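You operate a simulated robot arm through the tools that you are given. There is no shell and no other tool. Be economical: measure what you need, move in short steps, check, and stop when the job is done.

The job below is to be done with a simulated two-armed robot. You get a single attempt, and the scene is never put back.

Task
Take the cap off the shaker jar and lay it down on the top of the dosing bench. Take the blue stop block from the top of the mould bench and put it on top of the dark base plate. Fetch the disc tube and stand it on the second shelf from the top of the yellow store rack. Take the blue bar marked "2" from the top shelf of the filing table and leave it on the green sample tray. Put the clear resin mould on the top shelf of the lever press rack. Put the contact probe on the copper plate. Put the resin puck from the bottom shelf of the lever press rack on the blue resin mould. Push the first radiator door from the right shut. Take the green dust brush and put it on the board under the testing bench. Any order will do. Set down upright: disc tube.

It is judged by the outcome, as a careful person would: the job done as asked, and still so three seconds after it is handed in. It fails if anything else is knocked over, pushed out of place, dropped, spilled or broken. Lids that push on must go on centred and level and be pressed home; caps that screw on are set level and turned clockwise until they are tight.

Robot
Two 7-joint arms with two-finger parallel grippers on one trunk, on a base that drives. Base frame: it is fixed to the floor where the robot stands at the start and does not move with it; the origin is under the middle of the robot, x ahead of it, y to its left, z up. Units: m, degrees, N and s.
The left shoulder is at the start at [0.05, 0.165, 1.13], the right one opposite. With the tool pointing down near the work surface each hand reaches from about 0.1 to 0.56 m from the robot's upright axis, wherever it stands, measured 20 degrees to its own side. Places, roughly: blue bar [3.5, 5, 1]; blue resin mould [0.25, 6.75, 0.5]; blue stop block [1.25, -2, 0.75]; board under the testing bench [1.8, 3.2, 0.3]; clear resin mould [2, 6.75, 0.75]; contact probe [0, 6.75, 1.25]; copper plate [-0.5, 6.75, 0.75]; dark base plate (24x12x3 cm) [1.4, -2.2, 0.9]; disc tube (7x7x11 cm) [3.4, 5.5, 0.9]; first radiator door [-6.8, 3.2, 0.4]; green dust brush (4x4x12 cm) [-0.2, 3, 0.9]; green sample tray (13x15x3 cm) [1.3, 3.5, 0.9]; resin puck [0.25, 6.75, 0.5]; second shelf of the yellow store rack [1.2, 6.9, 0.9]; shaker jar [0.5, 0.25, 1]; top shelf of the lever press rack [0.4, 6.9, 1.2]. Payload 3.91 kg a hand.
The TCP of each hand is the grasp point between the finger pads, 0.03 m short of the fingertips. In the tool frame z runs along the fingers and y along their closing line. The gripper opens to 0.11 m. The fingers are 0.02 m wide and 0.01 m thick; the gripper's body (0.048 by 0.112 m) begins 0.055 m behind the TCP.
Orientation is told as [roll, pitch, yaw] about the base's x, y, z axes, in that order, counted from this pose: with the fingers straight down and closing along the base's y, the tool's x points along the base's -x, its y along +y and its z along -z.

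Tools
- The arms move only by the tool play_rows. It takes "left_moves", "right_moves" or both (then of equal length, played together; a hand with none holds still); each is one flat list of numbers, 7 for each row, row after row: the shift along the base's x, y, z in m, then the turn, a rotation vector about the base's x, y, z in degrees, then the gripper command, from -1 (fully open) to 1 (shut), values between in proportion. In form: [dx, dy, dz, ax, ay, az, gripper, dx, dy, dz, ax, ay, az, gripper, ...]. A call has 1 to 8 rows; each row shifts and turns the commanded pose from where the row before left it. Each row takes 0.2 s and may step no farther than 0.05 m and 8.6 degrees from the row before; otherwise, or with a gripper value out of range, the whole call is refused. Where a pose cannot be reached the arm comes as near as it can. A force on the tool above 40 N (or 10 N above the force at the start of the call, whichever is more), or a blocked arm, ends the call early, and 0.2 s more pass. Each finger travels about 0.045 m/s and halts on what it meets, pressing with about 31 N; the grip force reading is that of the motor and also rises with nothing between the fingers. The clock runs only during rows and for 0.2 s after the last one: add rows that do not move to give the fingers time. It gives the time, the measured TCP pose, the force on the tool (base axes), the opening and the grip force at its end, in the units of the frame above (readings bear some noise), with the torque about the TCP (base axes, N m) and any sound that the robot's microphone picked up.
- Cameras (640 x 400 px; columns grow to the right, rows downward): "scene" is now at [0.1109, 0.0385, 1.3099]; the picture's right is [0.42, -0.91, 0.00], its down [-0.44, -0.20, -0.87] and it looks along [0.79, 0.37, -0.49] (base axes); focal length 251 px, centre (320, 200). "left" rides on the left gripper at [0.072, -0.017, -0.103] in its tool frame; the picture's right is [0.23, 0.97, 0.00], its down [-0.76, 0.18, -0.62] and it looks along [-0.61, 0.14, 0.78] (tool axes); focal length 222 px, centre (320, 200). "right" rides on the right gripper at [0.073, 0.017, -0.103] in its tool frame; the picture's right is [-0.23, 0.97, 0.00], its down [-0.76, -0.18, -0.62] and it looks along [-0.61, -0.14, 0.78] (tool axes); focal length 222 px, centre (320, 200). There is no depth. A picture from a camera that has moved, and an enlarged one, comes with that camera's place and axes in the base frame and with its lens.
- capture(camera): a new picture of that camera. No time passes.
- lift_body(by): slides the trunk up (or, below 0, down) by that many m; the arms and the scene camera ride with it, the base frame stays. It gives what a move gives, with no picture.
- drive_base(legs): drives the robot by 1 to 6 legs, each [ahead, left, turn to the left] in m, m and degrees, along the robot's own axes; the way and the turn of a leg run together, so that a leg with both is an arc; at most 1.5 m and 180 degrees a leg. The arms and the cameras ride along, it lands a little off, and it stops where it bumps. It gives what a move gives.
- turn_head(pan, tilt): turns the head with the scene camera to pan (to the left, within 80 degrees either way) and tilt (down, from -29 to 69), counted from straight ahead of the robot. It gives what a move gives.
- inspect(camera, box): a new picture of the part [left, top, right, bottom] of that camera's present view, enlarged. No time passes.
- job_done(): hands the job in; it is judged then, once.

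Go step by step. Nothing tells you exact positions but the pictures and the camera data: compare them with the known pose of the tool, close in by small moves and look again before you grip or let go. The budget is 483 turns and 230 pictures, counting those below and the enlarged ones. Unless the task says otherwise, let go and move clear before handing in.

The tools are called after "Request:" by a JSON object that holds its "method" and its "body". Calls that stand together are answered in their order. play_rows: Moves the arms, as the interface text tells. Its arguments: {"type":"object","properties":{"left_moves":{"type":"array","items":{"type":"number"}},"right_moves":{"type":"array","items":{"type":"number"}}},"required":[]} The other tools are called the same way: lift_body (by) slides the trunk up or down; drive_base (legs) drives the base; turn_head (pan, tilt) turns the head that bears the scene camera; capture (camera) takes a picture; inspect (camera, box) takes an enlarged picture of a part of a camera's view; job_done () hands the job in.

At the start:

```text
t: 0.0
left_position: [0.2713, 0.3836, 1.1793]
left_tool_rot: [0.0, -0.1, 0.2]
left_contact_force: [-0.2, 1.0, -0.3]
left_moment: [0.01, -0.01, 0.0]
left_opening: 0.11
left_finger_force: 0.0
right_position: [0.2891, 0.013, 1.1799]
right_tool_rot: [0.0, 0.1, 0.0]
right_contact_force: [0.1, 0.4, 0.5]
right_moment: [0.03, 0.01, -0.01]
right_opening: 0.1102
right_finger_force: 0.2
trunk travel left (down, up): [-0.35, 0.153]
robot x, y, heading: [-0.0027, 0.0016, -0.0]
head pan, tilt: [24.8, 29.1]
```

scene: 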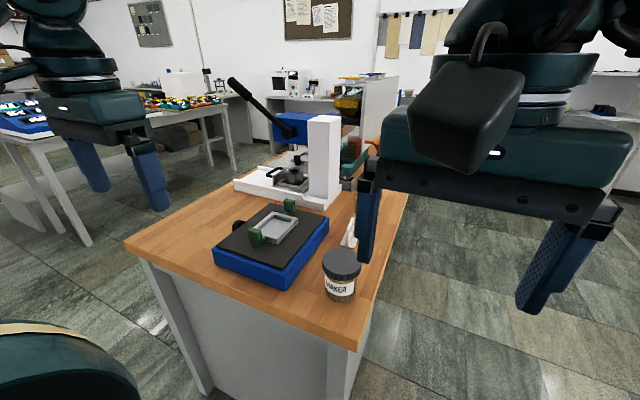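
right: 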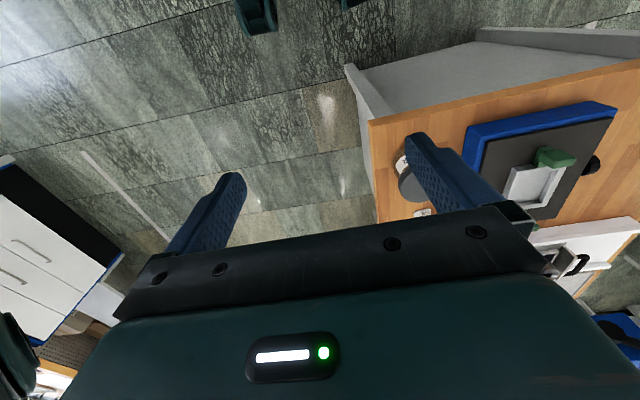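
left: 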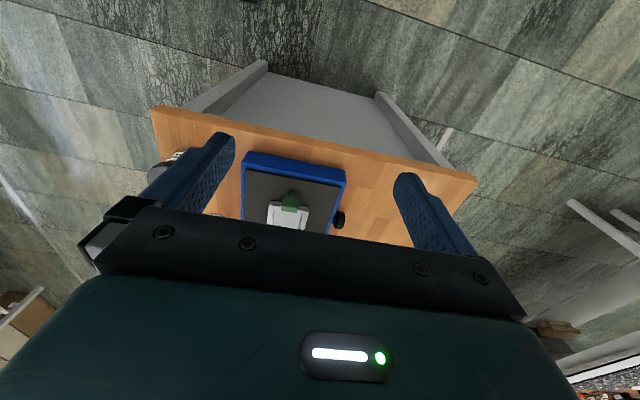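

I see the dosing bench in front, with the shaker jar at its near right corner. First I'll look closer at the jar and survey the room.

Request:
{"method": "inspect", "body": {"camera": "scene", "box": [200, 180, 420, 318]}}

Request:
{"method": "inspect", "body": {"camera": "right", "box": [340, 80, 640, 268]}}

```text
2.90 times, centred on (310, 249) of scene
camera zoom: at [0.1109, 0.0385, 1.3099], right [0.42, -0.91, 0.0], down [-0.44, -0.2, -0.87], along [0.79, 0.37, -0.49], focal length 726 px, centre (349, 58)
```

zoom: 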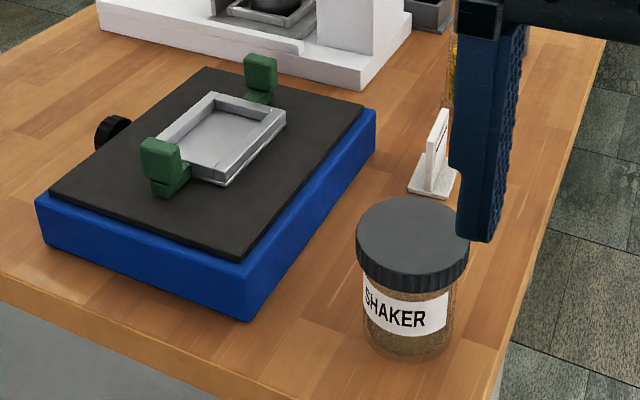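

```text
2.13 times, centred on (490, 174) of right
camera zoom: at [0.2155, 0.0307, 1.2829], right [0.23, 0.97, 0.0], down [0.76, -0.18, 0.62], along [0.61, -0.14, -0.78], focal length 473 px, centre (-42, 255)
```

zoom: 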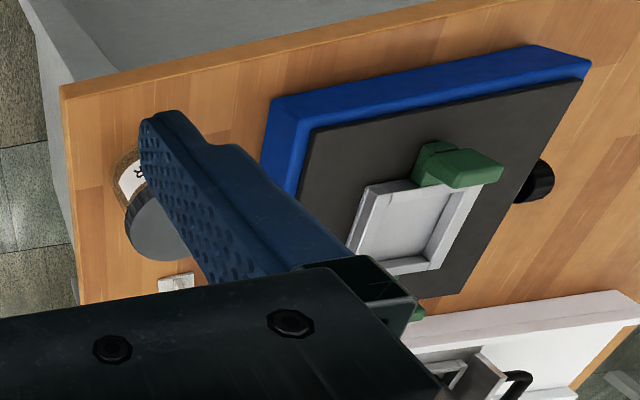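

The cap top is near (0.49, 0.16, 0.935), and the bench's near edge is at about x = 0.40. I'll shift the robot left so that the jar is straight ahead, and then hold the jar with the left hand while unscrewing with the right.

Request:
{"method": "drive_base", "body": {"legs": [[0.04, 0.14, 0]]}}

Request:
{"method": "turn_head", "body": {"pan": 0, "tilt": 50}}

Request:
{"method": "capture", "body": {"camera": "scene"}}

```text
t: 1.9
left_position: [0.3086, 0.5235, 1.1792]
left_tool_rot: [0.1, -0.1, 0.1]
left_contact_force: [-0.4, -0.4, -0.2]
left_moment: [-0.01, -0.01, 0.03]
left_opening: 0.1103
left_finger_force: 0.1
right_position: [0.3278, 0.1539, 1.1787]
right_tool_rot: [0.0, -0.1, -0.1]
right_contact_force: [-0.1, -0.2, 0.1]
right_moment: [-0.05, -0.02, 0.0]
right_opening: 0.11
right_finger_force: 0.0
trunk travel left (down, up): [-0.35, 0.153]
robot x, y, heading: [0.0368, 0.1414, 0.1]
head pan, tilt: [24.8, 29.1]
```

```text
t: 2.8
left_position: [0.3092, 0.5241, 1.1786]
left_tool_rot: [-0.1, -0.1, 0.1]
left_contact_force: [0.2, 0.2, -0.2]
left_moment: [-0.04, -0.07, 0.02]
left_opening: 0.11
left_finger_force: 0.0
right_position: [0.3276, 0.1527, 1.1786]
right_tool_rot: [0.0, 0.0, 0.0]
right_contact_force: [-0.6, -0.4, 0.4]
right_moment: [-0.01, -0.01, 0.0]
right_opening: 0.1101
right_finger_force: 0.0
trunk travel left (down, up): [-0.35, 0.153]
robot x, y, heading: [0.0395, 0.14, -0.2]
head pan, tilt: [0.0, 50.0]
```

```text
224 pictures are left
camera scene: at [0.1454, 0.1401, 1.279], right [0.0, -1.0, 0.0], down [-0.77, 0.0, -0.64], along [0.64, 0.0, -0.77], focal length 251 px, centre (320, 200)
```

scene: 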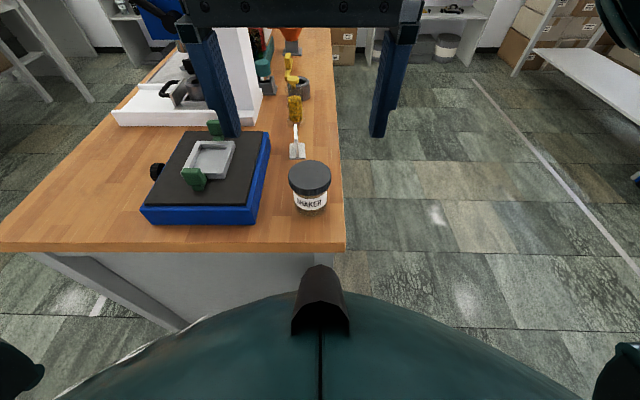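

The jar sits at (0.489, 0.159). I'll bring the right hand over the cap while the left hand tilts forward.

Request:
{"method": "play_rows", "body": {"right_moves": [0.02, 0.001, -0.014, 0, 0, 0, -1, 0.02, 0.001, -0.014, 0, 0, 0, -1, 0.02, 0.001, -0.014, 0, 0, 0, -1, 0.02, 0.001, -0.014, 0, 0, 0, -1, 0.02, 0.001, -0.014, 0, 0, 0, -1, 0.02, 0.001, -0.014, 0, 0, 0, -1, 0.02, 0, -0.014, 0, 0, 0, -1, 0.02, 0, -0.014, 0, 0, 0, -1], "left_moves": [0, 0, 0, 0, -8.1, 0, -1, 0, 0, 0, 0, -8.1, 0, -1, 0, 0, 0, 0, -8.1, 0, -1, 0, 0, 0, 0, -8.1, 0, -1, 0, 0, 0, 0, -8.1, 0, -1, 0, 0, 0, 0, -8.1, 0, -1, 0, 0, 0, 0, -8.1, 0, -1, 0, 0, 0, 0, -8.1, 0, -1]}}

Request:
{"method": "capture", "body": {"camera": "right"}}

```text
t: 4.6
left_position: [0.3141, 0.539, 1.1918]
left_tool_rot: [-0.4, -64.9, 0.3]
left_contact_force: [0.3, -0.4, -0.2]
left_moment: [0.03, -0.01, -0.04]
left_opening: 0.11
left_finger_force: 0.1
left hand out of reach, approached as far as the arm can: row 8
right_position: [0.487, 0.1583, 1.0665]
right_tool_rot: [0.1, -0.2, 0.2]
right_contact_force: [1.0, -0.2, 0.4]
right_moment: [0.0, 0.03, -0.01]
right_opening: 0.11
right_finger_force: 0.0
trunk travel left (down, up): [-0.35, 0.153]
robot x, y, heading: [0.0374, 0.1415, 0.1]
head pan, tilt: [0.0, 50.0]
```

```text
223 pictures are left
camera right: at [0.4155, 0.1764, 1.1709], right [0.23, 0.97, 0.0], down [0.76, -0.18, 0.62], along [0.61, -0.14, -0.78], focal length 222 px, centre (320, 200)
```

right: 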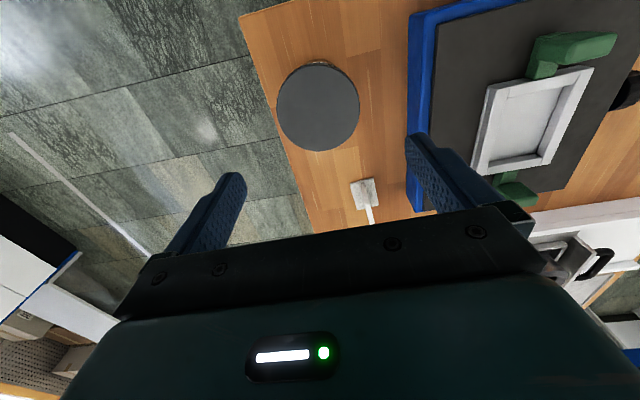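

The cap centre is confirmed at about (0.484, 0.16). Now I'll bring the left hand down in front of the bench, turned toward the jar.

Request:
{"method": "play_rows", "body": {"left_moves": [-0.002, -0.03, -0.033, 0, 0, -3.75, -1, -0.002, -0.03, -0.033, 0, 0, -3.75, -1, -0.002, -0.03, -0.033, 0, 0, -3.75, -1, -0.002, -0.03, -0.033, 0, 0, -3.75, -1, -0.002, -0.03, -0.033, 0, 0, -3.75, -1, -0.002, -0.03, -0.033, 0, 0, -3.75, -1, -0.002, -0.03, -0.033, 0, 0, -3.75, -1, -0.002, -0.03, -0.03, 0, 0, -3.75, -1]}}

Request:
{"method": "capture", "body": {"camera": "scene"}}

```text
t: 6.4
left_position: [0.3705, 0.4572, 0.9873]
left_tool_rot: [-0.1, -64.9, -29.9]
left_contact_force: [-0.7, 1.0, 0.0]
left_moment: [-0.05, 0.01, -0.03]
left_opening: 0.11
left_finger_force: 0.1
left hand out of reach, approached as far as the arm can: row 1, 2, 3, 4, 5, 6, 7, 8
right_position: [0.4894, 0.1583, 1.0678]
right_tool_rot: [0.0, 0.1, 0.1]
right_contact_force: [-1.1, 0.5, 0.1]
right_moment: [0.01, 0.01, 0.0]
right_opening: 0.1097
right_finger_force: 0.0
trunk travel left (down, up): [-0.35, 0.153]
robot x, y, heading: [0.0405, 0.1409, 0.1]
head pan, tilt: [0.0, 50.0]
```

```text
222 pictures are left
camera scene: at [0.1457, 0.1401, 1.2789], right [0.0, -1.0, 0.0], down [-0.77, 0.0, -0.64], along [0.64, 0.0, -0.77], focal length 251 px, centre (320, 200)
```

scene: 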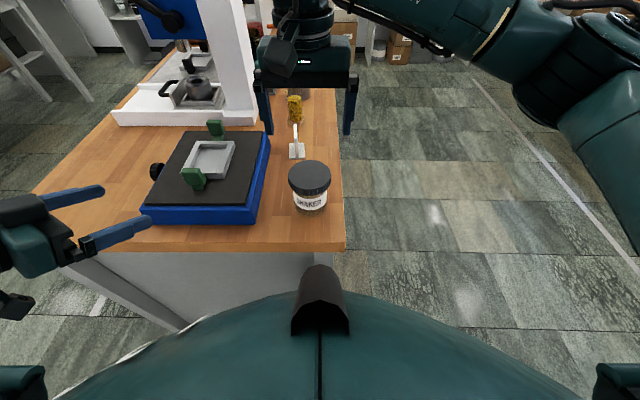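

The left hand can't fold in that close while held horizontal. I'll go to the bench's right side and face it, so the left hand can reach across in front of the jar from the side.

Request:
{"method": "drive_base", "body": {"legs": [[-0.1, 0, 0], [0, -0.43, 0], [0.51, 0, 0], [0, 0, 90]]}}

Request:
{"method": "capture", "body": {"camera": "scene"}}

```text
t: 17.9
left_position: [0.1318, 0.0374, 0.9884]
left_tool_rot: [-0.2, -64.9, 60.7]
left_contact_force: [0.2, -0.2, -0.3]
left_moment: [-0.04, 0.03, 0.02]
left_opening: 0.1099
left_finger_force: 0.0
right_position: [0.4298, 0.1548, 1.0666]
right_tool_rot: [0.0, 0.0, 90.4]
right_contact_force: [0.4, -0.2, -0.2]
right_moment: [0.02, 0.03, -0.01]
right_opening: 0.1102
right_finger_force: 0.0
trunk travel left (down, up): [-0.35, 0.153]
robot x, y, heading: [0.4516, -0.2939, 90.4]
head pan, tilt: [0.0, 50.0]
```

```text
221 pictures are left
camera scene: at [0.4508, -0.1849, 1.2789], right [1.0, 0.01, 0.0], down [0.01, -0.77, -0.64], along [0.0, 0.64, -0.77], focal length 251 px, centre (320, 200)
```

scene: 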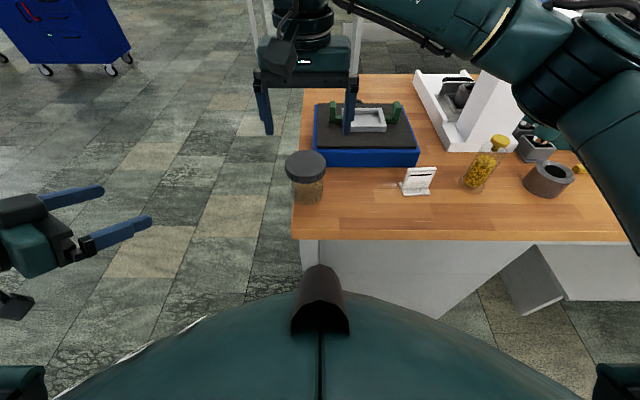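

The jar now seems to sit nearer the bench's front edge than before, so I'll look closer from two cameras.

Request:
{"method": "inspect", "body": {"camera": "scene", "box": [240, 80, 480, 230]}}

Request:
{"method": "capture", "body": {"camera": "right"}}

Request:
{"method": "capture", "body": {"camera": "left"}}

```text
2.67 times, centred on (360, 155) of scene
camera zoom: at [0.4508, -0.1849, 1.2789], right [1.0, 0.01, 0.0], down [0.01, -0.77, -0.64], along [0.0, 0.64, -0.77], focal length 668 px, centre (213, 320)
```

zoom: 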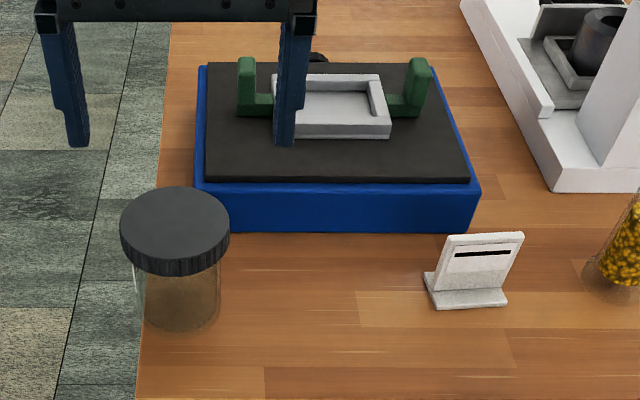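

```text
219 pictures are left
camera right: at [0.4138, 0.0837, 1.1712], right [-0.98, 0.22, 0.0], down [0.17, 0.76, 0.62], along [0.14, 0.61, -0.78], focal length 222 px, centre (320, 200)
```

right: 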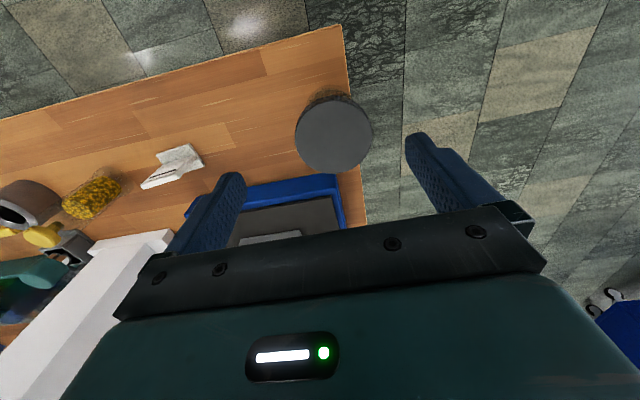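

```text
218 pictures are left
camera left: at [0.0843, -0.0788, 0.9653], right [-0.89, 0.4, -0.21], down [-0.28, -0.12, 0.95], along [0.35, 0.91, 0.22], focal length 222 px, centre (320, 200)
```

left: 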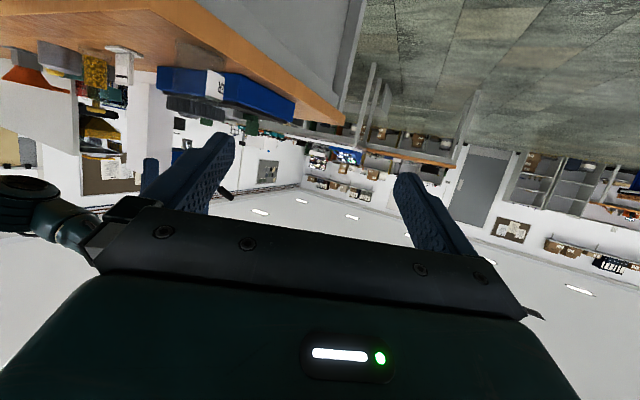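

The left hand's swing over the bench pushed the jar by about 6 cm; it is still upright at (0.42, 0.175), and from now on I'll raise the hands before turning. Next I'll place the left hand in front of the jar, pointing at it.

Request:
{"method": "play_rows", "body": {"left_moves": [0.0, 0.014, 0, 0, 0, -8.45, -1, 0.02, 0.014, 0, 0, 0, -8.45, -1, 0.02, 0.014, -0.0, 0, 0, -8.45, -1, 0.02, 0.014, -0.01, 0, 0, -8.45, -1, 0.02, 0.014, -0.01, 0, 0, -8.45, -1, 0.02, 0.014, -0.01, 0, 0, -8.45, -1, 0.02, 0.014, -0.02, 0.87, -4.9, 0, -1, 0.02, 0.014, -0.02, 0.87, -4.9, 0, -1]}}

Request:
{"method": "capture", "body": {"camera": "left"}}

Request:
{"method": "capture", "body": {"camera": "scene"}}

```text
t: 19.7
left_position: [0.272, 0.1482, 0.9162]
left_tool_rot: [-0.1, -74.9, 9.8]
left_contact_force: [-0.7, 0.3, 0.0]
left_moment: [0.02, 0.02, 0.0]
left_opening: 0.11
left_finger_force: 0.0
right_position: [0.4309, 0.155, 1.0683]
right_tool_rot: [0.0, 0.0, 90.4]
right_contact_force: [0.5, 0.8, 0.1]
right_moment: [-0.02, -0.03, -0.02]
right_opening: 0.11
right_finger_force: 0.0
trunk travel left (down, up): [-0.35, 0.153]
robot x, y, heading: [0.4528, -0.2896, 90.6]
head pan, tilt: [0.0, 50.0]
```

```text
217 pictures are left
camera left: at [0.1572, 0.1127, 0.8732], right [-0.22, 0.95, -0.22], down [-0.43, 0.11, 0.9], along [0.88, 0.29, 0.38], focal length 222 px, centre (320, 200)
```

left: 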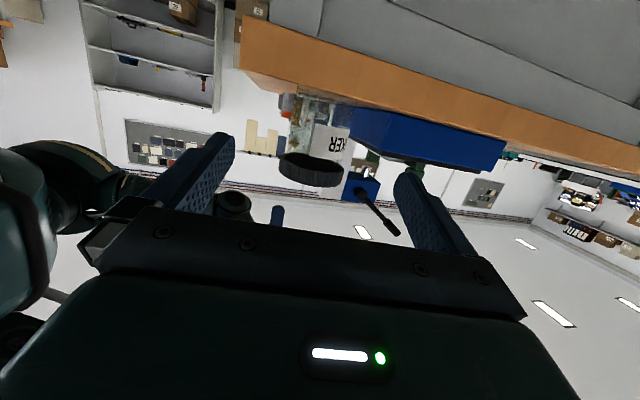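

```text
216 pictures are left
camera scene: at [0.4509, -0.1846, 1.2789], right [1.0, 0.01, 0.0], down [0.01, -0.77, -0.64], along [0.0, 0.64, -0.77], focal length 251 px, centre (320, 200)
```

scene: 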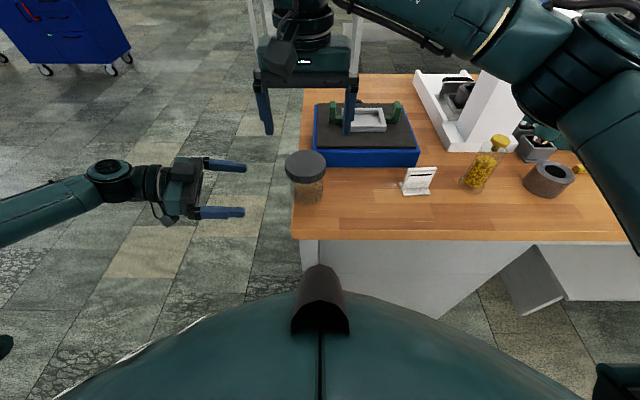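

The left hand is lined up with the jar. Now I'll slide it in around the glass, below the cap.

Request:
{"method": "play_rows", "body": {"left_moves": [0.035, 0.007, -0.006, 0, 0, 0, -1, 0.035, 0.007, -0.006, 0, 0, 0, -1, 0.035, 0.007, -0.006, 0, 0, 0, -1, 0.033, 0.008, -0.006, 0, 0, 0, -1]}}

Request:
{"method": "inspect", "body": {"camera": "scene", "box": [200, 110, 400, 235]}}

Request:
{"method": "capture", "body": {"camera": "left"}}

```text
t: 20.7
left_position: [0.4117, 0.1773, 0.8925]
left_tool_rot: [-0.3, -74.8, 10.1]
left_contact_force: [-0.1, -1.1, 0.3]
left_moment: [0.0, -0.03, -0.01]
left_opening: 0.1101
left_finger_force: 0.2
right_position: [0.43, 0.1555, 1.0668]
right_tool_rot: [0.0, 0.0, 90.3]
right_contact_force: [-0.4, 0.5, 0.1]
right_moment: [0.03, -0.01, 0.03]
right_opening: 0.1099
right_finger_force: 0.0
trunk travel left (down, up): [-0.35, 0.153]
robot x, y, heading: [0.4523, -0.2896, 90.1]
head pan, tilt: [0.0, 50.0]
```

```text
3.20 times, centred on (300, 172) of scene
camera zoom: at [0.4512, -0.1847, 1.2789], right [1.0, 0.01, 0.0], down [0.01, -0.77, -0.64], along [-0.01, 0.64, -0.77], focal length 802 px, centre (384, 288)
```

zoom: 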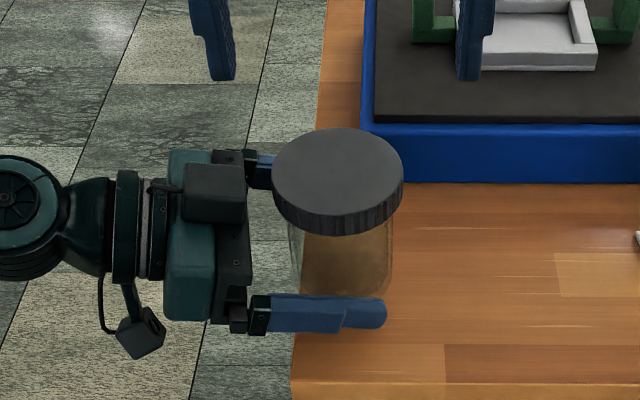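

```text
214 pictures are left
camera left: at [0.2962, 0.1421, 0.8505], right [-0.22, 0.95, -0.22], down [-0.43, 0.11, 0.9], along [0.88, 0.3, 0.38], focal length 222 px, centre (320, 200)
```

left: 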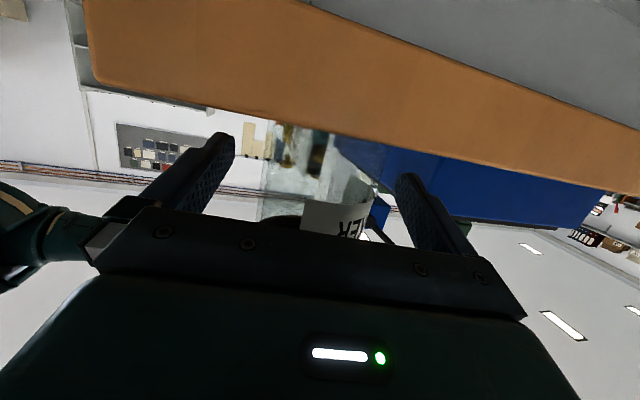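

The fingers straddle the glass, so I'll close on it.

Request:
{"method": "play_rows", "body": {"left_moves": [0, 0, 0, 0, 0, 0, 1, 0, 0, 0, 0, 0, 0, 1, 0, 0, 0, 0, 0, 0, 1, 0, 0, 0, 0, 0, 0, 1, 0, 0, 0, 0, 0, 0, 1]}}

Request:
{"method": "inspect", "body": {"camera": "scene", "box": [200, 110, 400, 235]}}

Request:
{"method": "capture", "body": {"camera": "right"}}

```text
t: 21.9
left_position: [0.412, 0.1783, 0.8933]
left_tool_rot: [-0.2, -74.7, 9.9]
left_contact_force: [0.0, 0.5, 0.4]
left_moment: [0.01, -0.01, 0.01]
left_opening: 0.0646
left_finger_force: 31.3
right_position: [0.4291, 0.1552, 1.0683]
right_tool_rot: [0.1, 0.1, 90.5]
right_contact_force: [0.6, 0.0, 0.4]
right_moment: [0.02, 0.0, 0.0]
right_opening: 0.1102
right_finger_force: 0.1
trunk travel left (down, up): [-0.35, 0.153]
robot x, y, heading: [0.4545, -0.2921, 90.3]
head pan, tilt: [0.0, 50.0]
```

```text
3.20 times, centred on (300, 172) of scene
camera zoom: at [0.4509, -0.1849, 1.2789], right [1.0, 0.01, 0.0], down [0.01, -0.77, -0.64], along [0.0, 0.64, -0.77], focal length 802 px, centre (384, 288)
```

zoom: 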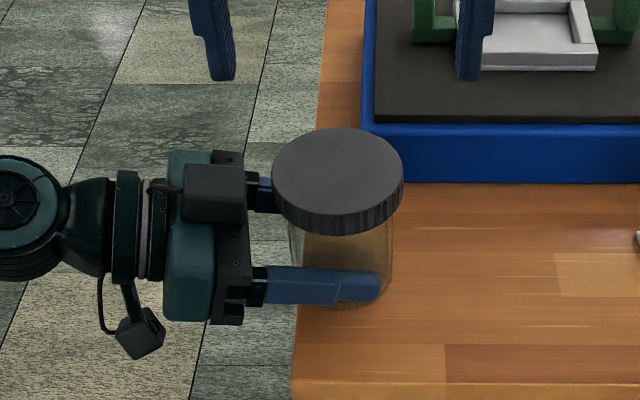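

```text
212 pictures are left
camera right: at [0.4139, 0.0837, 1.1712], right [-0.98, 0.22, 0.0], down [0.17, 0.76, 0.62], along [0.14, 0.61, -0.78], focal length 222 px, centre (320, 200)
```

right: 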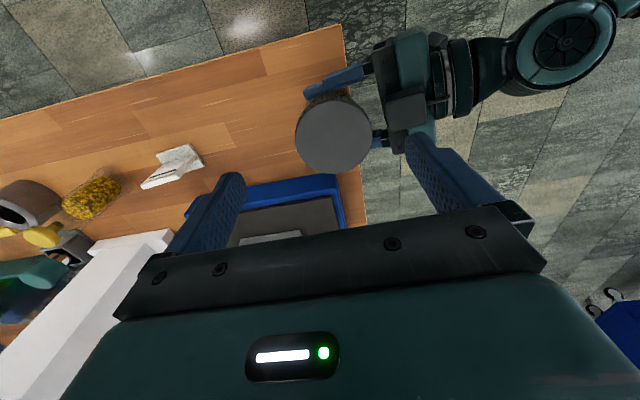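

The jar is gripped firmly without having moved. Next I'll turn the right hand so its fingers clear the left one, and lower it toward the cap.

Request:
{"method": "play_rows", "body": {"right_moves": [-0.002, 0.005, 0, 0, 0, 8.5, -1, -0.002, 0.005, 0, 0, 0, 8.5, -1, -0.002, 0.005, 0, 0, 0, 8.5, -1, -0.001, 0.006, 0, 0, 0, 8.5, -1, 0, 0, -0.035, 0, 0, 0, -1, 0, 0, -0.035, 0, 0, 0, -1]}}

Request:
{"method": "inspect", "body": {"camera": "scene", "box": [200, 110, 400, 235]}}

Request:
{"method": "capture", "body": {"camera": "right"}}

```text
t: 23.3
left_position: [0.4121, 0.1775, 0.8923]
left_tool_rot: [-0.2, -74.8, 9.8]
left_contact_force: [-0.3, 0.0, -0.3]
left_moment: [0.07, -0.03, 0.02]
left_opening: 0.0645
left_finger_force: 31.2
right_position: [0.4235, 0.1774, 0.9975]
right_tool_rot: [0.0, -0.2, 124.5]
right_contact_force: [0.1, -0.1, -0.3]
right_moment: [-0.01, 0.0, 0.0]
right_opening: 0.1101
right_finger_force: 0.0
trunk travel left (down, up): [-0.35, 0.153]
robot x, y, heading: [0.454, -0.2941, 90.6]
head pan, tilt: [0.0, 50.0]
```

```text
3.20 times, centred on (300, 172) of scene
camera zoom: at [0.4509, -0.1847, 1.2789], right [1.0, 0.01, 0.0], down [0.01, -0.77, -0.64], along [0.0, 0.64, -0.77], focal length 802 px, centre (384, 288)
```

zoom: 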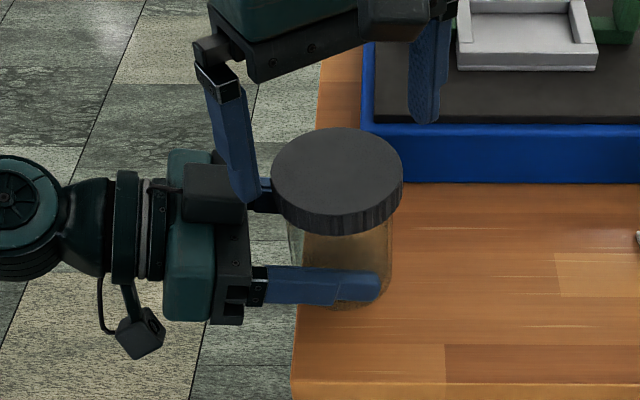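

```text
210 pictures are left
camera right: at [0.4501, 0.1082, 1.1007], right [-0.93, -0.36, 0.0], down [-0.28, 0.73, 0.62], along [-0.23, 0.58, -0.78], focal length 222 px, centre (320, 200)
```

right: 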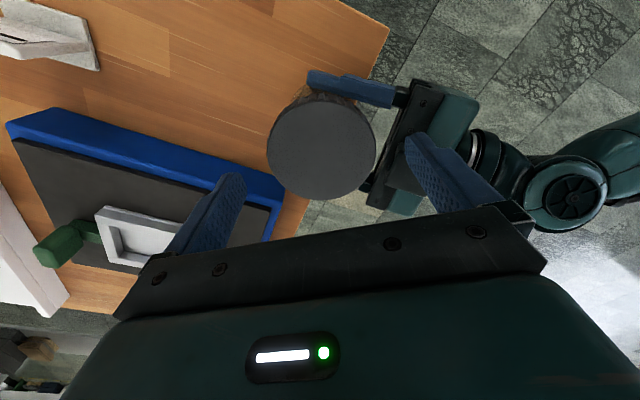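

The near right finger would come close to the left hand, so I'll turn the right hand a bit further before lowering it onto the cap.

Request:
{"method": "play_rows", "body": {"right_moves": [0, -0.001, 0, 0, 0, 8.5, -1, 0, -0.001, 0, 0, 0, 8.5, -1, 0, 0, 0, 0, 0, 5, -1, 0, 0, -0.02, 0, 0, 0, -1, 0, 0, -0.02, 0, 0, 0, -1]}}

Request:
{"method": "inspect", "body": {"camera": "scene", "box": [200, 110, 400, 235]}}

Request:
{"method": "inspect", "body": {"camera": "right", "box": [160, 40, 480, 240]}}

```text
t: 24.5
left_position: [0.4117, 0.1767, 0.8934]
left_tool_rot: [-0.2, -74.8, 9.9]
left_contact_force: [0.3, -0.5, -0.6]
left_moment: [0.04, -0.03, -0.04]
left_opening: 0.0642
left_finger_force: 31.0
right_position: [0.4228, 0.1755, 0.9575]
right_tool_rot: [0.1, -0.1, 146.5]
right_contact_force: [-0.1, -0.6, -0.6]
right_moment: [0.02, 0.0, 0.04]
right_opening: 0.1102
right_finger_force: 0.1
trunk travel left (down, up): [-0.35, 0.153]
robot x, y, heading: [0.4545, -0.2887, 90.5]
head pan, tilt: [0.0, 50.0]
```

```text
3.20 times, centred on (300, 172) of scene
camera zoom: at [0.4509, -0.1848, 1.2789], right [1.0, 0.01, 0.0], down [0.01, -0.77, -0.64], along [0.0, 0.64, -0.77], focal length 802 px, centre (384, 288)
```

zoom: 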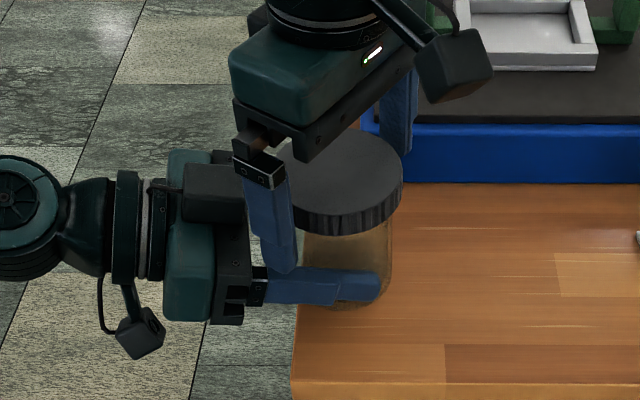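

```text
2.00 times, centred on (320, 140) of right
camera zoom: at [0.4743, 0.1215, 1.0615], right [-0.73, -0.69, 0.0], down [-0.54, 0.57, 0.62], along [-0.43, 0.45, -0.78], focal length 444 px, centre (320, 320)
```

zoom: 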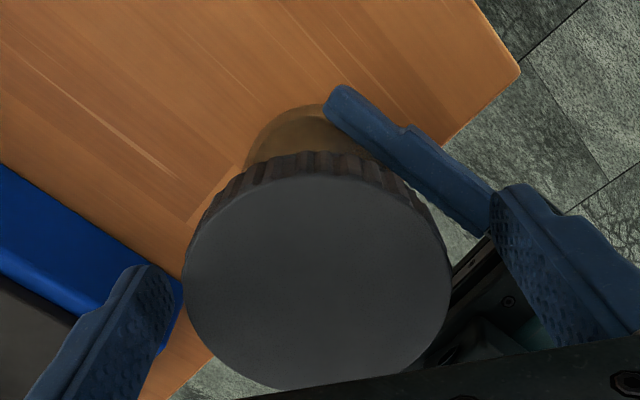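

The right fingers straddle the cap, so I'll close on it.

Request:
{"method": "play_rows", "body": {"right_moves": [0, 0, 0, 0, 0, 0, 1, 0, 0, 0, 0, 0, 0, 1, 0, 0, 0, 0, 0, 0, 1, 0, 0, 0, 0, 0, 0, 1]}}

Request:
{"method": "inspect", "body": {"camera": "scene", "box": [200, 110, 400, 235]}}

```text
t: 25.5
left_position: [0.4123, 0.1777, 0.8924]
left_tool_rot: [-0.1, -74.8, 9.8]
left_contact_force: [-4.5, -8.1, 1.6]
left_moment: [0.4, -0.18, 0.03]
left_opening: 0.0632
left_finger_force: 31.1
right_position: [0.424, 0.1756, 0.9575]
right_tool_rot: [-0.1, 0.0, 146.3]
right_contact_force: [4.1, 7.3, -2.6]
right_moment: [0.13, -0.11, -0.11]
right_opening: 0.0765
right_finger_force: 31.0
trunk travel left (down, up): [-0.35, 0.153]
robot x, y, heading: [0.4545, -0.2919, 90.6]
head pan, tilt: [0.0, 50.0]
```

```text
3.20 times, centred on (300, 172) of scene
camera zoom: at [0.4509, -0.1849, 1.2789], right [1.0, 0.01, 0.0], down [0.01, -0.77, -0.64], along [0.0, 0.64, -0.77], focal length 802 px, centre (384, 288)
```

zoom: 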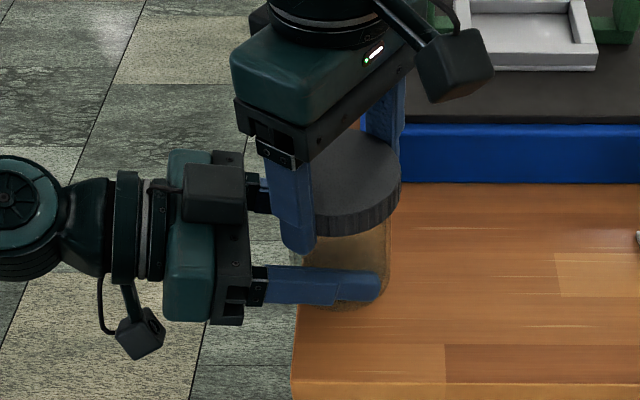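

The cap is gripped at 0.0765 m, with a small side force. I'll ease that off and start turning counterclockwise.

Request:
{"method": "play_rows", "body": {"right_moves": [0.001, 0.002, 0, 0, 0, 6, 1, 0, 0, 0, 0, 0, 8, 1, 0, 0, 0, 0, 0, 8, 1, 0, 0, 0, 0, 0, 8, 1]}}

```text
t: 26.5
left_position: [0.4119, 0.1774, 0.8937]
left_tool_rot: [-0.2, -74.9, 9.8]
left_contact_force: [0.3, -1.6, 0.1]
left_moment: [0.07, 0.11, -0.01]
left_opening: 0.0628
left_finger_force: 31.5
right_position: [0.4223, 0.1767, 0.9574]
right_tool_rot: [0.1, -0.1, 152.5]
right_contact_force: [-0.5, 2.0, -0.8]
right_moment: [0.1, -0.06, -0.03]
right_opening: 0.0762
right_finger_force: 31.7
right hand out of reach, approached as far as the arm can: row 2, 3, 4
trunk travel left (down, up): [-0.35, 0.153]
robot x, y, heading: [0.4512, -0.2866, 90.2]
head pan, tilt: [0.0, 50.0]
```

The wrist limit is near that yaw, so I'll release the cap, rise and swing the right hand around the other way to twist from there.

Request:
{"method": "play_rows", "body": {"right_moves": [0, 0, 0, 0, 0, 0, -1, 0, 0, 0, 0, 0, 0, -1, 0, 0, 0.03, 0, 0, 0, -1, 0, 0, 0.04, 0, 0, 0, -1, 0, 0, 0, 0, 0, -8.5, -1, 0, 0, 0, 0, 0, -8.5, -1, 0, 0, 0, 0, 0, -8.5, -1, 0, 0, 0, 0, 0, -8.5, -1]}}

Request:
{"method": "play_rows", "body": {"right_moves": [0, 0, 0, 0, 0, -8.5, -1, 0, 0, 0, 0, 0, -8.5, -1, 0, 0, 0, 0, 0, -8.5, -1, 0, 0, 0, 0, 0, -8.5, -1, 0, 0, 0, 0, 0, -8.5, -1, 0, 0, 0, 0, 0, -8.5, -1, 0, 0, 0, 0, 0, -8.5, -1, 0, 0, 0, 0, 0, -8.5, -1]}}

Request:
{"method": "play_rows", "body": {"right_moves": [0, 0, 0, 0, 0, -8.5, -1, 0, 0, 0, 0, 0, -8.5, -1, 0, 0, 0, 0, 0, -8.5, -1, 0, 0, 0, 0, 0, -8.5, -1, 0, 0, 0, 0, 0, -8.5, -1, 0, 0, 0, 0, 0, -8.5, -1, 0, 0, 0, 0, 0, -8.5, -1, 0, 0, 0, 0, 0, -8.5, -1]}}

```text
t: 28.3
left_position: [0.4114, 0.1773, 0.8936]
left_tool_rot: [-0.1, -74.7, 9.9]
left_contact_force: [-0.2, 0.7, 0.1]
left_moment: [0.04, 0.02, 0.02]
left_opening: 0.063
left_finger_force: 30.9
right_position: [0.4253, 0.1769, 1.0275]
right_tool_rot: [0.0, 0.0, 118.3]
right_contact_force: [0.2, 0.5, -0.2]
right_moment: [-0.01, 0.01, -0.03]
right_opening: 0.1102
right_finger_force: 0.1
trunk travel left (down, up): [-0.35, 0.153]
robot x, y, heading: [0.4554, -0.2925, 90.6]
head pan, tilt: [0.0, 50.0]
```

```text
t: 30.1
left_position: [0.4111, 0.1765, 0.8932]
left_tool_rot: [-0.2, -74.8, 9.9]
left_contact_force: [-0.7, -0.9, -0.1]
left_moment: [0.06, 0.05, 0.02]
left_opening: 0.0629
left_finger_force: 31.0
right_position: [0.424, 0.1767, 1.0282]
right_tool_rot: [0.1, -0.1, 50.3]
right_contact_force: [0.2, -0.2, -0.4]
right_moment: [-0.04, 0.01, 0.05]
right_opening: 0.1101
right_finger_force: 0.2
trunk travel left (down, up): [-0.35, 0.153]
robot x, y, heading: [0.4546, -0.2936, 89.9]
head pan, tilt: [0.0, 50.0]
```

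```text
t: 31.9
left_position: [0.4122, 0.1766, 0.8943]
left_tool_rot: [-0.2, -74.9, 9.8]
left_contact_force: [-1.2, -0.1, 0.1]
left_moment: [0.05, 0.0, 0.06]
left_opening: 0.0629
left_finger_force: 31.1
right_position: [0.4244, 0.1772, 1.0278]
right_tool_rot: [0.0, 0.0, -17.7]
right_contact_force: [-0.7, -1.0, -0.2]
right_moment: [-0.01, 0.02, -0.01]
right_opening: 0.11
right_finger_force: 0.0
trunk travel left (down, up): [-0.35, 0.153]
robot x, y, heading: [0.4508, -0.2944, 90.3]
head pan, tilt: [0.0, 50.0]
```

The wrist goes round freely this way. A little more turn, then I'll lower and grip.

Request:
{"method": "play_rows", "body": {"right_moves": [0, 0, 0, 0, 0, -8.5, -1, 0, 0, 0, 0, 0, -8.5, -1, 0, 0, 0, 0, 0, -8.5, -1, -0.001, -0.001, -0.035, 0, 0, 0, -1, 0, 0, -0.035, 0, 0, 0, -1]}}

Request:
{"method": "inspect", "body": {"camera": "scene", "box": [200, 110, 400, 235]}}

```text
t: 33.1
left_position: [0.4106, 0.1777, 0.8928]
left_tool_rot: [-0.2, -74.9, 9.9]
left_contact_force: [0.2, 0.3, 0.3]
left_moment: [0.06, 0.01, 0.0]
left_opening: 0.0629
left_finger_force: 30.8
right_position: [0.4219, 0.1767, 0.9559]
right_tool_rot: [0.0, -0.1, -43.0]
right_contact_force: [-0.3, -0.5, -0.3]
right_moment: [0.0, -0.03, -0.01]
right_opening: 0.11
right_finger_force: 0.0
trunk travel left (down, up): [-0.35, 0.153]
robot x, y, heading: [0.4515, -0.2952, 90.2]
head pan, tilt: [0.0, 50.0]
```

```text
3.20 times, centred on (300, 172) of scene
camera zoom: at [0.4509, -0.1848, 1.279], right [1.0, 0.01, 0.0], down [0.01, -0.77, -0.64], along [0.0, 0.64, -0.77], focal length 802 px, centre (384, 288)
```

zoom: 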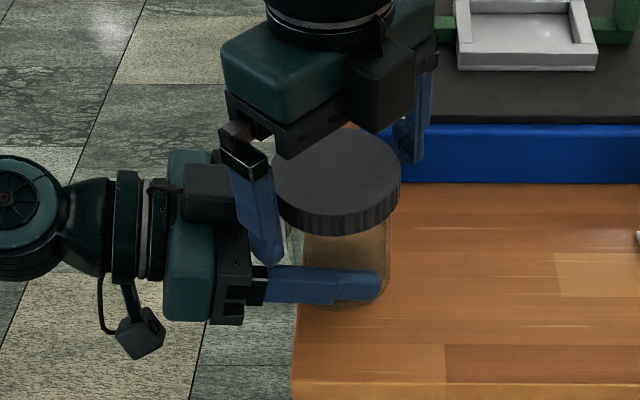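

Now I'll grip the cap and turn it counterclockwise.

Request:
{"method": "play_rows", "body": {"right_moves": [0, 0, 0, 0, 0, 0, 1, 0, 0, 0, 0, 0, 0, 1, 0, 0, 0, 0, 0, 0, 1, 0, 0, 0, 0, 0, 8, 1, 0, 0, 0, 0, 0, 8, 1, 0, 0, 0, 0, 0, 8, 1]}}

Request:
{"method": "inspect", "body": {"camera": "scene", "box": [200, 110, 400, 235]}}

```text
t: 34.5
left_position: [0.4112, 0.1764, 0.8931]
left_tool_rot: [-0.1, -74.8, 9.7]
left_contact_force: [-4.4, -7.8, 1.9]
left_moment: [0.44, -0.26, -0.04]
left_opening: 0.0626
left_finger_force: 31.2
right_position: [0.4238, 0.1763, 0.9562]
right_tool_rot: [0.1, -0.2, -19.1]
right_contact_force: [4.7, 7.7, -1.4]
right_moment: [0.12, -0.02, -0.08]
right_opening: 0.0774
right_finger_force: 31.3
trunk travel left (down, up): [-0.35, 0.153]
robot x, y, heading: [0.4543, -0.2939, 90.5]
head pan, tilt: [0.0, 50.0]
```

```text
3.20 times, centred on (300, 172) of scene
camera zoom: at [0.4509, -0.1848, 1.2789], right [1.0, 0.01, 0.0], down [0.01, -0.77, -0.64], along [0.0, 0.64, -0.77], focal length 802 px, centre (384, 288)
```

zoom: 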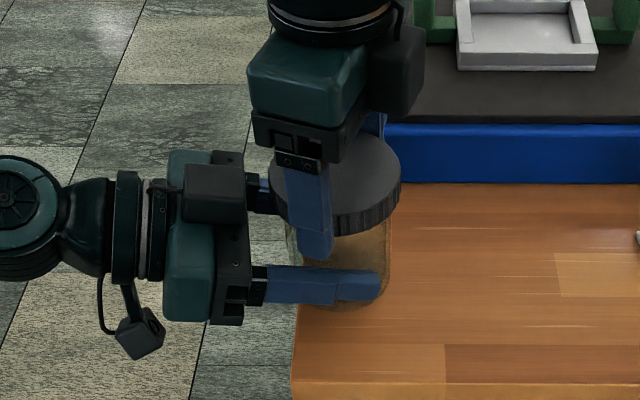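

Request:
{"method": "play_rows", "body": {"right_moves": [0.001, 0.002, 0, 0, 0, 8, 1, 0, 0, 0, 0, 0, 8, 1, 0, 0, 0, 0, 0, 8, 1, 0, 0, 0, 0, 0, 8, 1, 0, 0, 0, 0, 0, 8, 1, 0, 0, 0, 0, 0, 8, 1, 0, 0, 0, 0, 0, 8, 1]}}

Request:
{"method": "inspect", "body": {"camera": "scene", "box": [200, 110, 400, 235]}}

```text
t: 36.1
left_position: [0.4127, 0.1769, 0.8925]
left_tool_rot: [-0.4, -74.9, 9.9]
left_contact_force: [-2.2, -23.2, 1.7]
left_moment: [0.91, -0.15, -0.2]
left_opening: 0.0626
left_finger_force: 30.7
right_position: [0.4244, 0.1789, 0.958]
right_tool_rot: [0.3, -0.2, 37.0]
right_contact_force: [2.0, 23.6, 0.2]
right_moment: [0.48, 0.04, -0.1]
right_opening: 0.0772
right_finger_force: 31.0
trunk travel left (down, up): [-0.35, 0.153]
robot x, y, heading: [0.4532, -0.2908, 90.6]
head pan, tilt: [0.0, 50.0]
```

```text
3.20 times, centred on (300, 172) of scene
camera zoom: at [0.4508, -0.1851, 1.279], right [1.0, 0.01, 0.0], down [0.01, -0.77, -0.64], along [0.0, 0.64, -0.77], focal length 802 px, centre (384, 288)
```

zoom: 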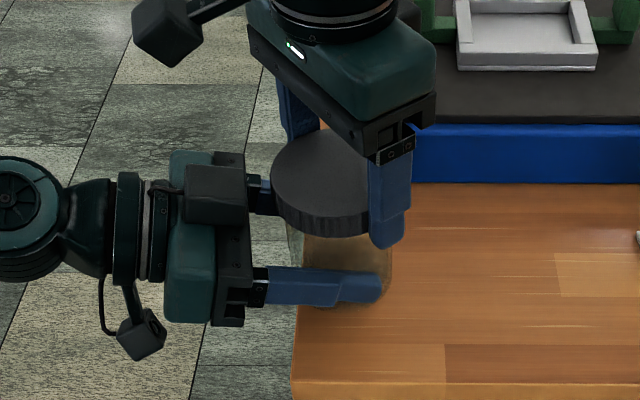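

The cap turned about 80°. I'll ease the side load and try a slight lift.

Request:
{"method": "play_rows", "body": {"right_moves": [0, 0.003, 0, 0, 0, 5, 1, 0, 0.001, 0.003, 0, 0, 0, 1]}}

```text
t: 36.7
left_position: [0.4124, 0.1785, 0.894]
left_tool_rot: [-0.4, -74.9, 10.3]
left_contact_force: [3.4, -14.0, 4.8]
left_moment: [-0.1, 0.07, -0.14]
left_opening: 0.0625
left_finger_force: 30.8
right_position: [0.4239, 0.1825, 0.959]
right_tool_rot: [0.0, -0.1, 42.0]
right_contact_force: [-4.7, 13.7, -5.7]
right_moment: [1.01, 0.07, -0.05]
right_opening: 0.0773
right_finger_force: 31.3
trunk travel left (down, up): [-0.35, 0.153]
robot x, y, heading: [0.4522, -0.2898, 90.2]
head pan, tilt: [0.0, 50.0]
```

Request:
{"method": "play_rows", "body": {"right_moves": [0, 0, 0.004, 0, 0, 0, 1, 0, 0, 0.004, 0, 0, 0, 1]}}

Request:
{"method": "inspect", "body": {"camera": "scene", "box": [200, 110, 400, 235]}}

```text
t: 37.3
left_position: [0.4119, 0.1785, 0.8991]
left_tool_rot: [1.2, -75.4, 8.5]
left_contact_force: [4.5, -14.1, 25.6]
left_moment: [0.29, -0.03, -0.2]
left_opening: 0.0628
left_finger_force: 31.3
right_position: [0.4238, 0.1828, 0.9663]
right_tool_rot: [-0.1, -0.1, 42.0]
right_contact_force: [-4.6, 13.8, -26.9]
right_moment: [0.77, 0.07, -0.03]
right_opening: 0.0772
right_finger_force: 31.0
trunk travel left (down, up): [-0.35, 0.153]
robot x, y, heading: [0.454, -0.2909, 90.7]
head pan, tilt: [0.0, 50.0]
```

```text
3.20 times, centred on (300, 172) of scene
camera zoom: at [0.4509, -0.1848, 1.2789], right [1.0, 0.01, 0.0], down [0.01, -0.77, -0.64], along [0.0, 0.64, -0.77], focal length 802 px, centre (384, 288)
```

zoom: 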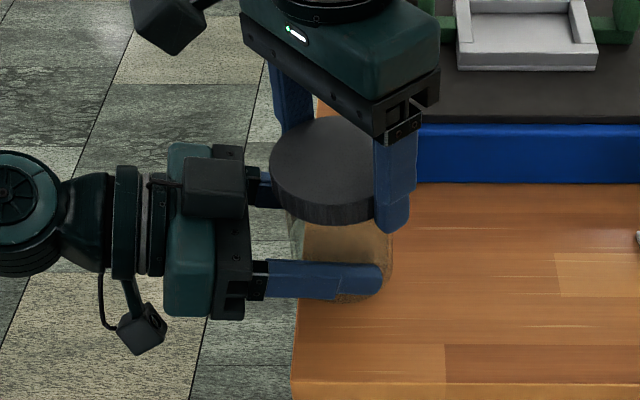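

It is still threaded, so I'll lower back, release and swing back for another turn.

Request:
{"method": "play_rows", "body": {"right_moves": [0, 0, -0.005, 0, 0, 0, 1, 0, -0.003, -0.005, 0, 0, 0, 1, 0, 0, 0, 0, 0, 0, -1, 0, 0, 0, 0, 0, 0, -1, 0, 0, 0.02, 0, 0, 0, -1, 0, 0, 0.03, 0, 0, 0, -1, 0, 0, 0, 0, 0, -8.5, -1, 0, 0, 0, 0, 0, -8.5, -1]}}

Request:
{"method": "inspect", "body": {"camera": "scene", "box": [200, 110, 400, 235]}}

Request:
{"method": "play_rows", "body": {"right_moves": [0, 0, 0, 0, 0, -8.5, -1, 0, 0, 0, 0, 0, -8.5, -1, 0, 0, 0, 0, 0, -8.5, -1, 0, 0, 0, 0, 0, -8.5, -1, 0, 0, 0, 0, 0, -8.5, -1, 0, 0, 0, 0, 0, -8.5, -1, 0, 0, 0, 0, 0, -8.5, -1, 0, 0, 0, 0, 0, -8.5, -1]}}

```text
t: 39.1
left_position: [0.4122, 0.1782, 0.8935]
left_tool_rot: [-0.2, -74.8, 10.0]
left_contact_force: [0.0, -0.5, -1.8]
left_moment: [-0.01, 0.01, 0.02]
left_opening: 0.0625
left_finger_force: 31.4
right_position: [0.4228, 0.179, 1.0097]
right_tool_rot: [0.0, 0.0, 24.8]
right_contact_force: [-0.5, -0.2, -0.3]
right_moment: [0.01, -0.01, -0.03]
right_opening: 0.11
right_finger_force: 0.0
trunk travel left (down, up): [-0.35, 0.153]
robot x, y, heading: [0.4521, -0.2874, 90.3]
head pan, tilt: [0.0, 50.0]
```

```text
3.20 times, centred on (300, 172) of scene
camera zoom: at [0.4509, -0.1848, 1.2789], right [1.0, 0.01, 0.0], down [0.01, -0.77, -0.64], along [0.0, 0.64, -0.77], focal length 802 px, centre (384, 288)
```

zoom: 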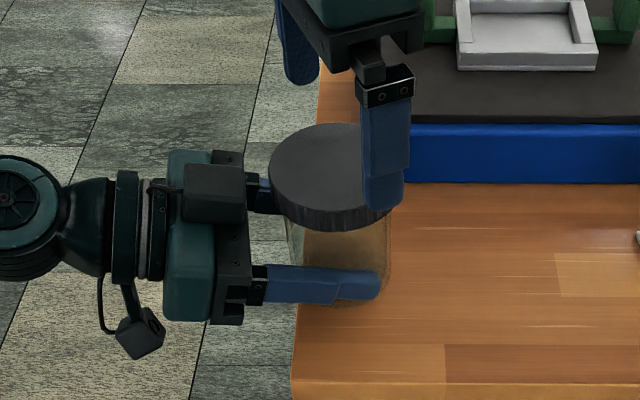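

```text
t: 40.9
left_position: [0.4114, 0.1772, 0.894]
left_tool_rot: [-0.3, -74.8, 9.9]
left_contact_force: [0.0, 0.2, -1.1]
left_moment: [0.01, 0.02, -0.01]
left_opening: 0.0626
left_finger_force: 31.2
right_position: [0.4238, 0.1786, 1.0071]
right_tool_rot: [0.0, 0.0, -43.3]
right_contact_force: [-0.2, 0.3, -0.9]
right_moment: [-0.02, 0.01, -0.03]
right_opening: 0.1097
right_finger_force: 0.1
trunk travel left (down, up): [-0.35, 0.153]
robot x, y, heading: [0.4521, -0.2931, 90.6]
head pan, tilt: [0.0, 50.0]
```

Request:
{"method": "play_rows", "body": {"right_moves": [0, 0, -0.024, 0, 0, 0, -1, 0, 0, -0.024, 0, 0, 0, -1, 0, 0, 0, 0, 0, 0, 1, 0, 0, 0, 0, 0, 0, 1, 0, 0, 0, 0, 0, 0, 1, 0, 0, 0, 0, 0, 8, 1, 0, 0, 0, 0, 0, 8, 1, 0, 0, 0, 0, 0, 8, 1]}}

Request:
{"method": "play_rows", "body": {"right_moves": [0, 0, 0, 0, 0, 8, 1, 0, 0, 0, 0, 0, 8, 1, 0, 0, 0, 0, 0, 8, 1, 0, 0, 0, 0, 0, 8, 1, 0, 0, 0, 0, 0, 8, 1, 0, 0, 0, 0, 0, 8, 1, 0, 0, 0, 0, 0, 8, 1, 0, 0, 0.004, 0, 0, 4, 1]}}

```text
t: 42.7
left_position: [0.4111, 0.1777, 0.8942]
left_tool_rot: [0.0, -74.9, 9.8]
left_contact_force: [11.1, 12.3, -3.1]
left_moment: [-0.18, 0.7, 0.1]
left_opening: 0.0625
left_finger_force: 31.6
right_position: [0.4229, 0.179, 0.9608]
right_tool_rot: [-0.2, 0.0, -18.8]
right_contact_force: [-10.7, -11.7, 1.0]
right_moment: [-0.65, 0.09, 0.03]
right_opening: 0.0769
right_finger_force: 31.4
trunk travel left (down, up): [-0.35, 0.153]
robot x, y, heading: [0.4497, -0.2907, 90.4]
head pan, tilt: [0.0, 50.0]
```

```text
t: 44.5
left_position: [0.4122, 0.177, 0.8934]
left_tool_rot: [-0.4, -75.1, 9.7]
left_contact_force: [13.5, -7.8, 9.7]
left_moment: [0.19, 0.71, -0.07]
left_opening: 0.0627
left_finger_force: 30.7
right_position: [0.4239, 0.1803, 0.964]
right_tool_rot: [0.0, -0.2, 41.0]
right_contact_force: [-14.0, 6.7, -11.1]
right_moment: [0.4, 0.13, -0.06]
right_opening: 0.077
right_finger_force: 31.6
trunk travel left (down, up): [-0.35, 0.153]
robot x, y, heading: [0.4515, -0.2932, 90.2]
head pan, tilt: [0.0, 50.0]
```

Request:
{"method": "play_rows", "body": {"right_moves": [0, 0, 0.004, 0, 0, 0, 1, 0, 0, 0.003, 0, 0, 0, 1]}}

Request:
{"method": "inspect", "body": {"camera": "scene", "box": [200, 110, 400, 235]}}

```text
t: 45.1
left_position: [0.4134, 0.178, 0.8974]
left_tool_rot: [0.7, -75.2, 8.9]
left_contact_force: [6.0, -12.9, 26.2]
left_moment: [0.48, -0.16, -0.17]
left_opening: 0.0627
left_finger_force: 31.2
right_position: [0.4257, 0.1799, 0.971]
right_tool_rot: [-0.1, -0.1, 40.9]
right_contact_force: [-6.9, 13.1, -26.6]
right_moment: [0.53, 0.29, -0.07]
right_opening: 0.0771
right_finger_force: 30.7
trunk travel left (down, up): [-0.35, 0.153]
robot x, y, heading: [0.457, -0.2924, 90.5]
head pan, tilt: [0.0, 50.0]
```

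```text
3.20 times, centred on (300, 172) of scene
camera zoom: at [0.4509, -0.1848, 1.2789], right [1.0, 0.01, 0.0], down [0.01, -0.77, -0.64], along [0.0, 0.64, -0.77], focal length 802 px, centre (384, 288)
```

zoom: 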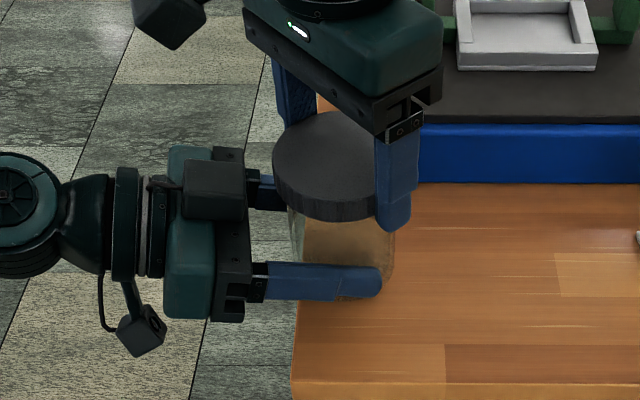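

The cap is rising relative to the glass, so the thread is working. Another round.

Request:
{"method": "play_rows", "body": {"right_moves": [0, 0, -0.006, 0, 0, 0, 1, 0, 0, -0.002, 0, 0, 0, -1, 0, 0, 0, 0, 0, 0, -1, 0, 0, 0.025, 0, 0, 0, -1, 0, 0, 0.025, 0, 0, 0, -1, 0, 0, 0, 0, 0, -8.5, -1, 0, 0, 0, 0, 0, -8.5, -1, 0, 0, 0, 0, 0, -8.5, -1]}}

Request:
{"method": "play_rows", "body": {"right_moves": [0, 0, 0, 0, 0, -8.5, -1, 0, 0, 0, 0, 0, -8.5, -1, 0, 0, 0, 0, 0, -8.5, -1, 0, 0, 0, 0, 0, -8.5, -1, 0, 0, 0, 0, 0, -8.5, -1, 0, 0, 0, 0, 0, -8.5, -1, 0, 0, 0, 0, 0, -8.5, -1]}}

Request:
{"method": "inspect", "body": {"camera": "scene", "box": [200, 110, 400, 235]}}

```text
t: 46.9
left_position: [0.4115, 0.177, 0.8935]
left_tool_rot: [-0.3, -74.8, 10.0]
left_contact_force: [-0.2, -0.4, -2.1]
left_moment: [-0.01, 0.01, -0.01]
left_opening: 0.0626
left_finger_force: 31.6
right_position: [0.4243, 0.1806, 1.0137]
right_tool_rot: [0.0, -0.1, 15.3]
right_contact_force: [0.5, 1.2, 0.3]
right_moment: [0.0, 0.04, 0.01]
right_opening: 0.1099
right_finger_force: 0.2
trunk travel left (down, up): [-0.35, 0.153]
robot x, y, heading: [0.4527, -0.2906, 90.3]
head pan, tilt: [0.0, 50.0]
```

```text
t: 48.5
left_position: [0.4115, 0.178, 0.8935]
left_tool_rot: [-0.2, -74.8, 9.9]
left_contact_force: [-0.9, -0.2, -1.6]
left_moment: [-0.01, 0.02, -0.01]
left_opening: 0.0625
left_finger_force: 31.1
right_position: [0.4237, 0.1777, 1.0136]
right_tool_rot: [0.0, 0.0, -44.2]
right_contact_force: [-0.2, -0.3, -0.1]
right_moment: [0.01, 0.01, -0.02]
right_opening: 0.1098
right_finger_force: 0.0
trunk travel left (down, up): [-0.35, 0.153]
robot x, y, heading: [0.4531, -0.2928, 90.3]
head pan, tilt: [0.0, 50.0]
```

```text
3.20 times, centred on (300, 172) of scene
camera zoom: at [0.4509, -0.1848, 1.2789], right [1.0, 0.01, 0.0], down [0.01, -0.77, -0.64], along [0.0, 0.64, -0.77], focal length 802 px, centre (384, 288)
```

zoom: 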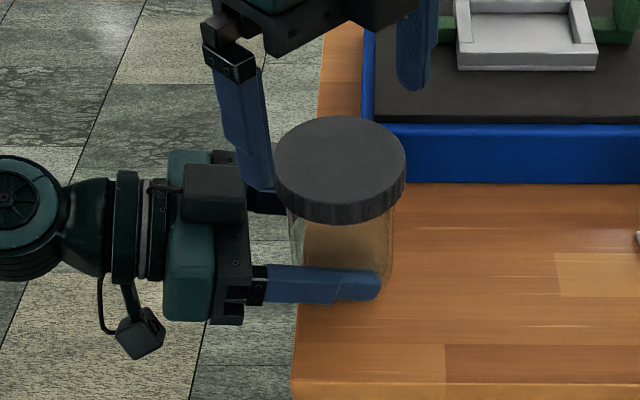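

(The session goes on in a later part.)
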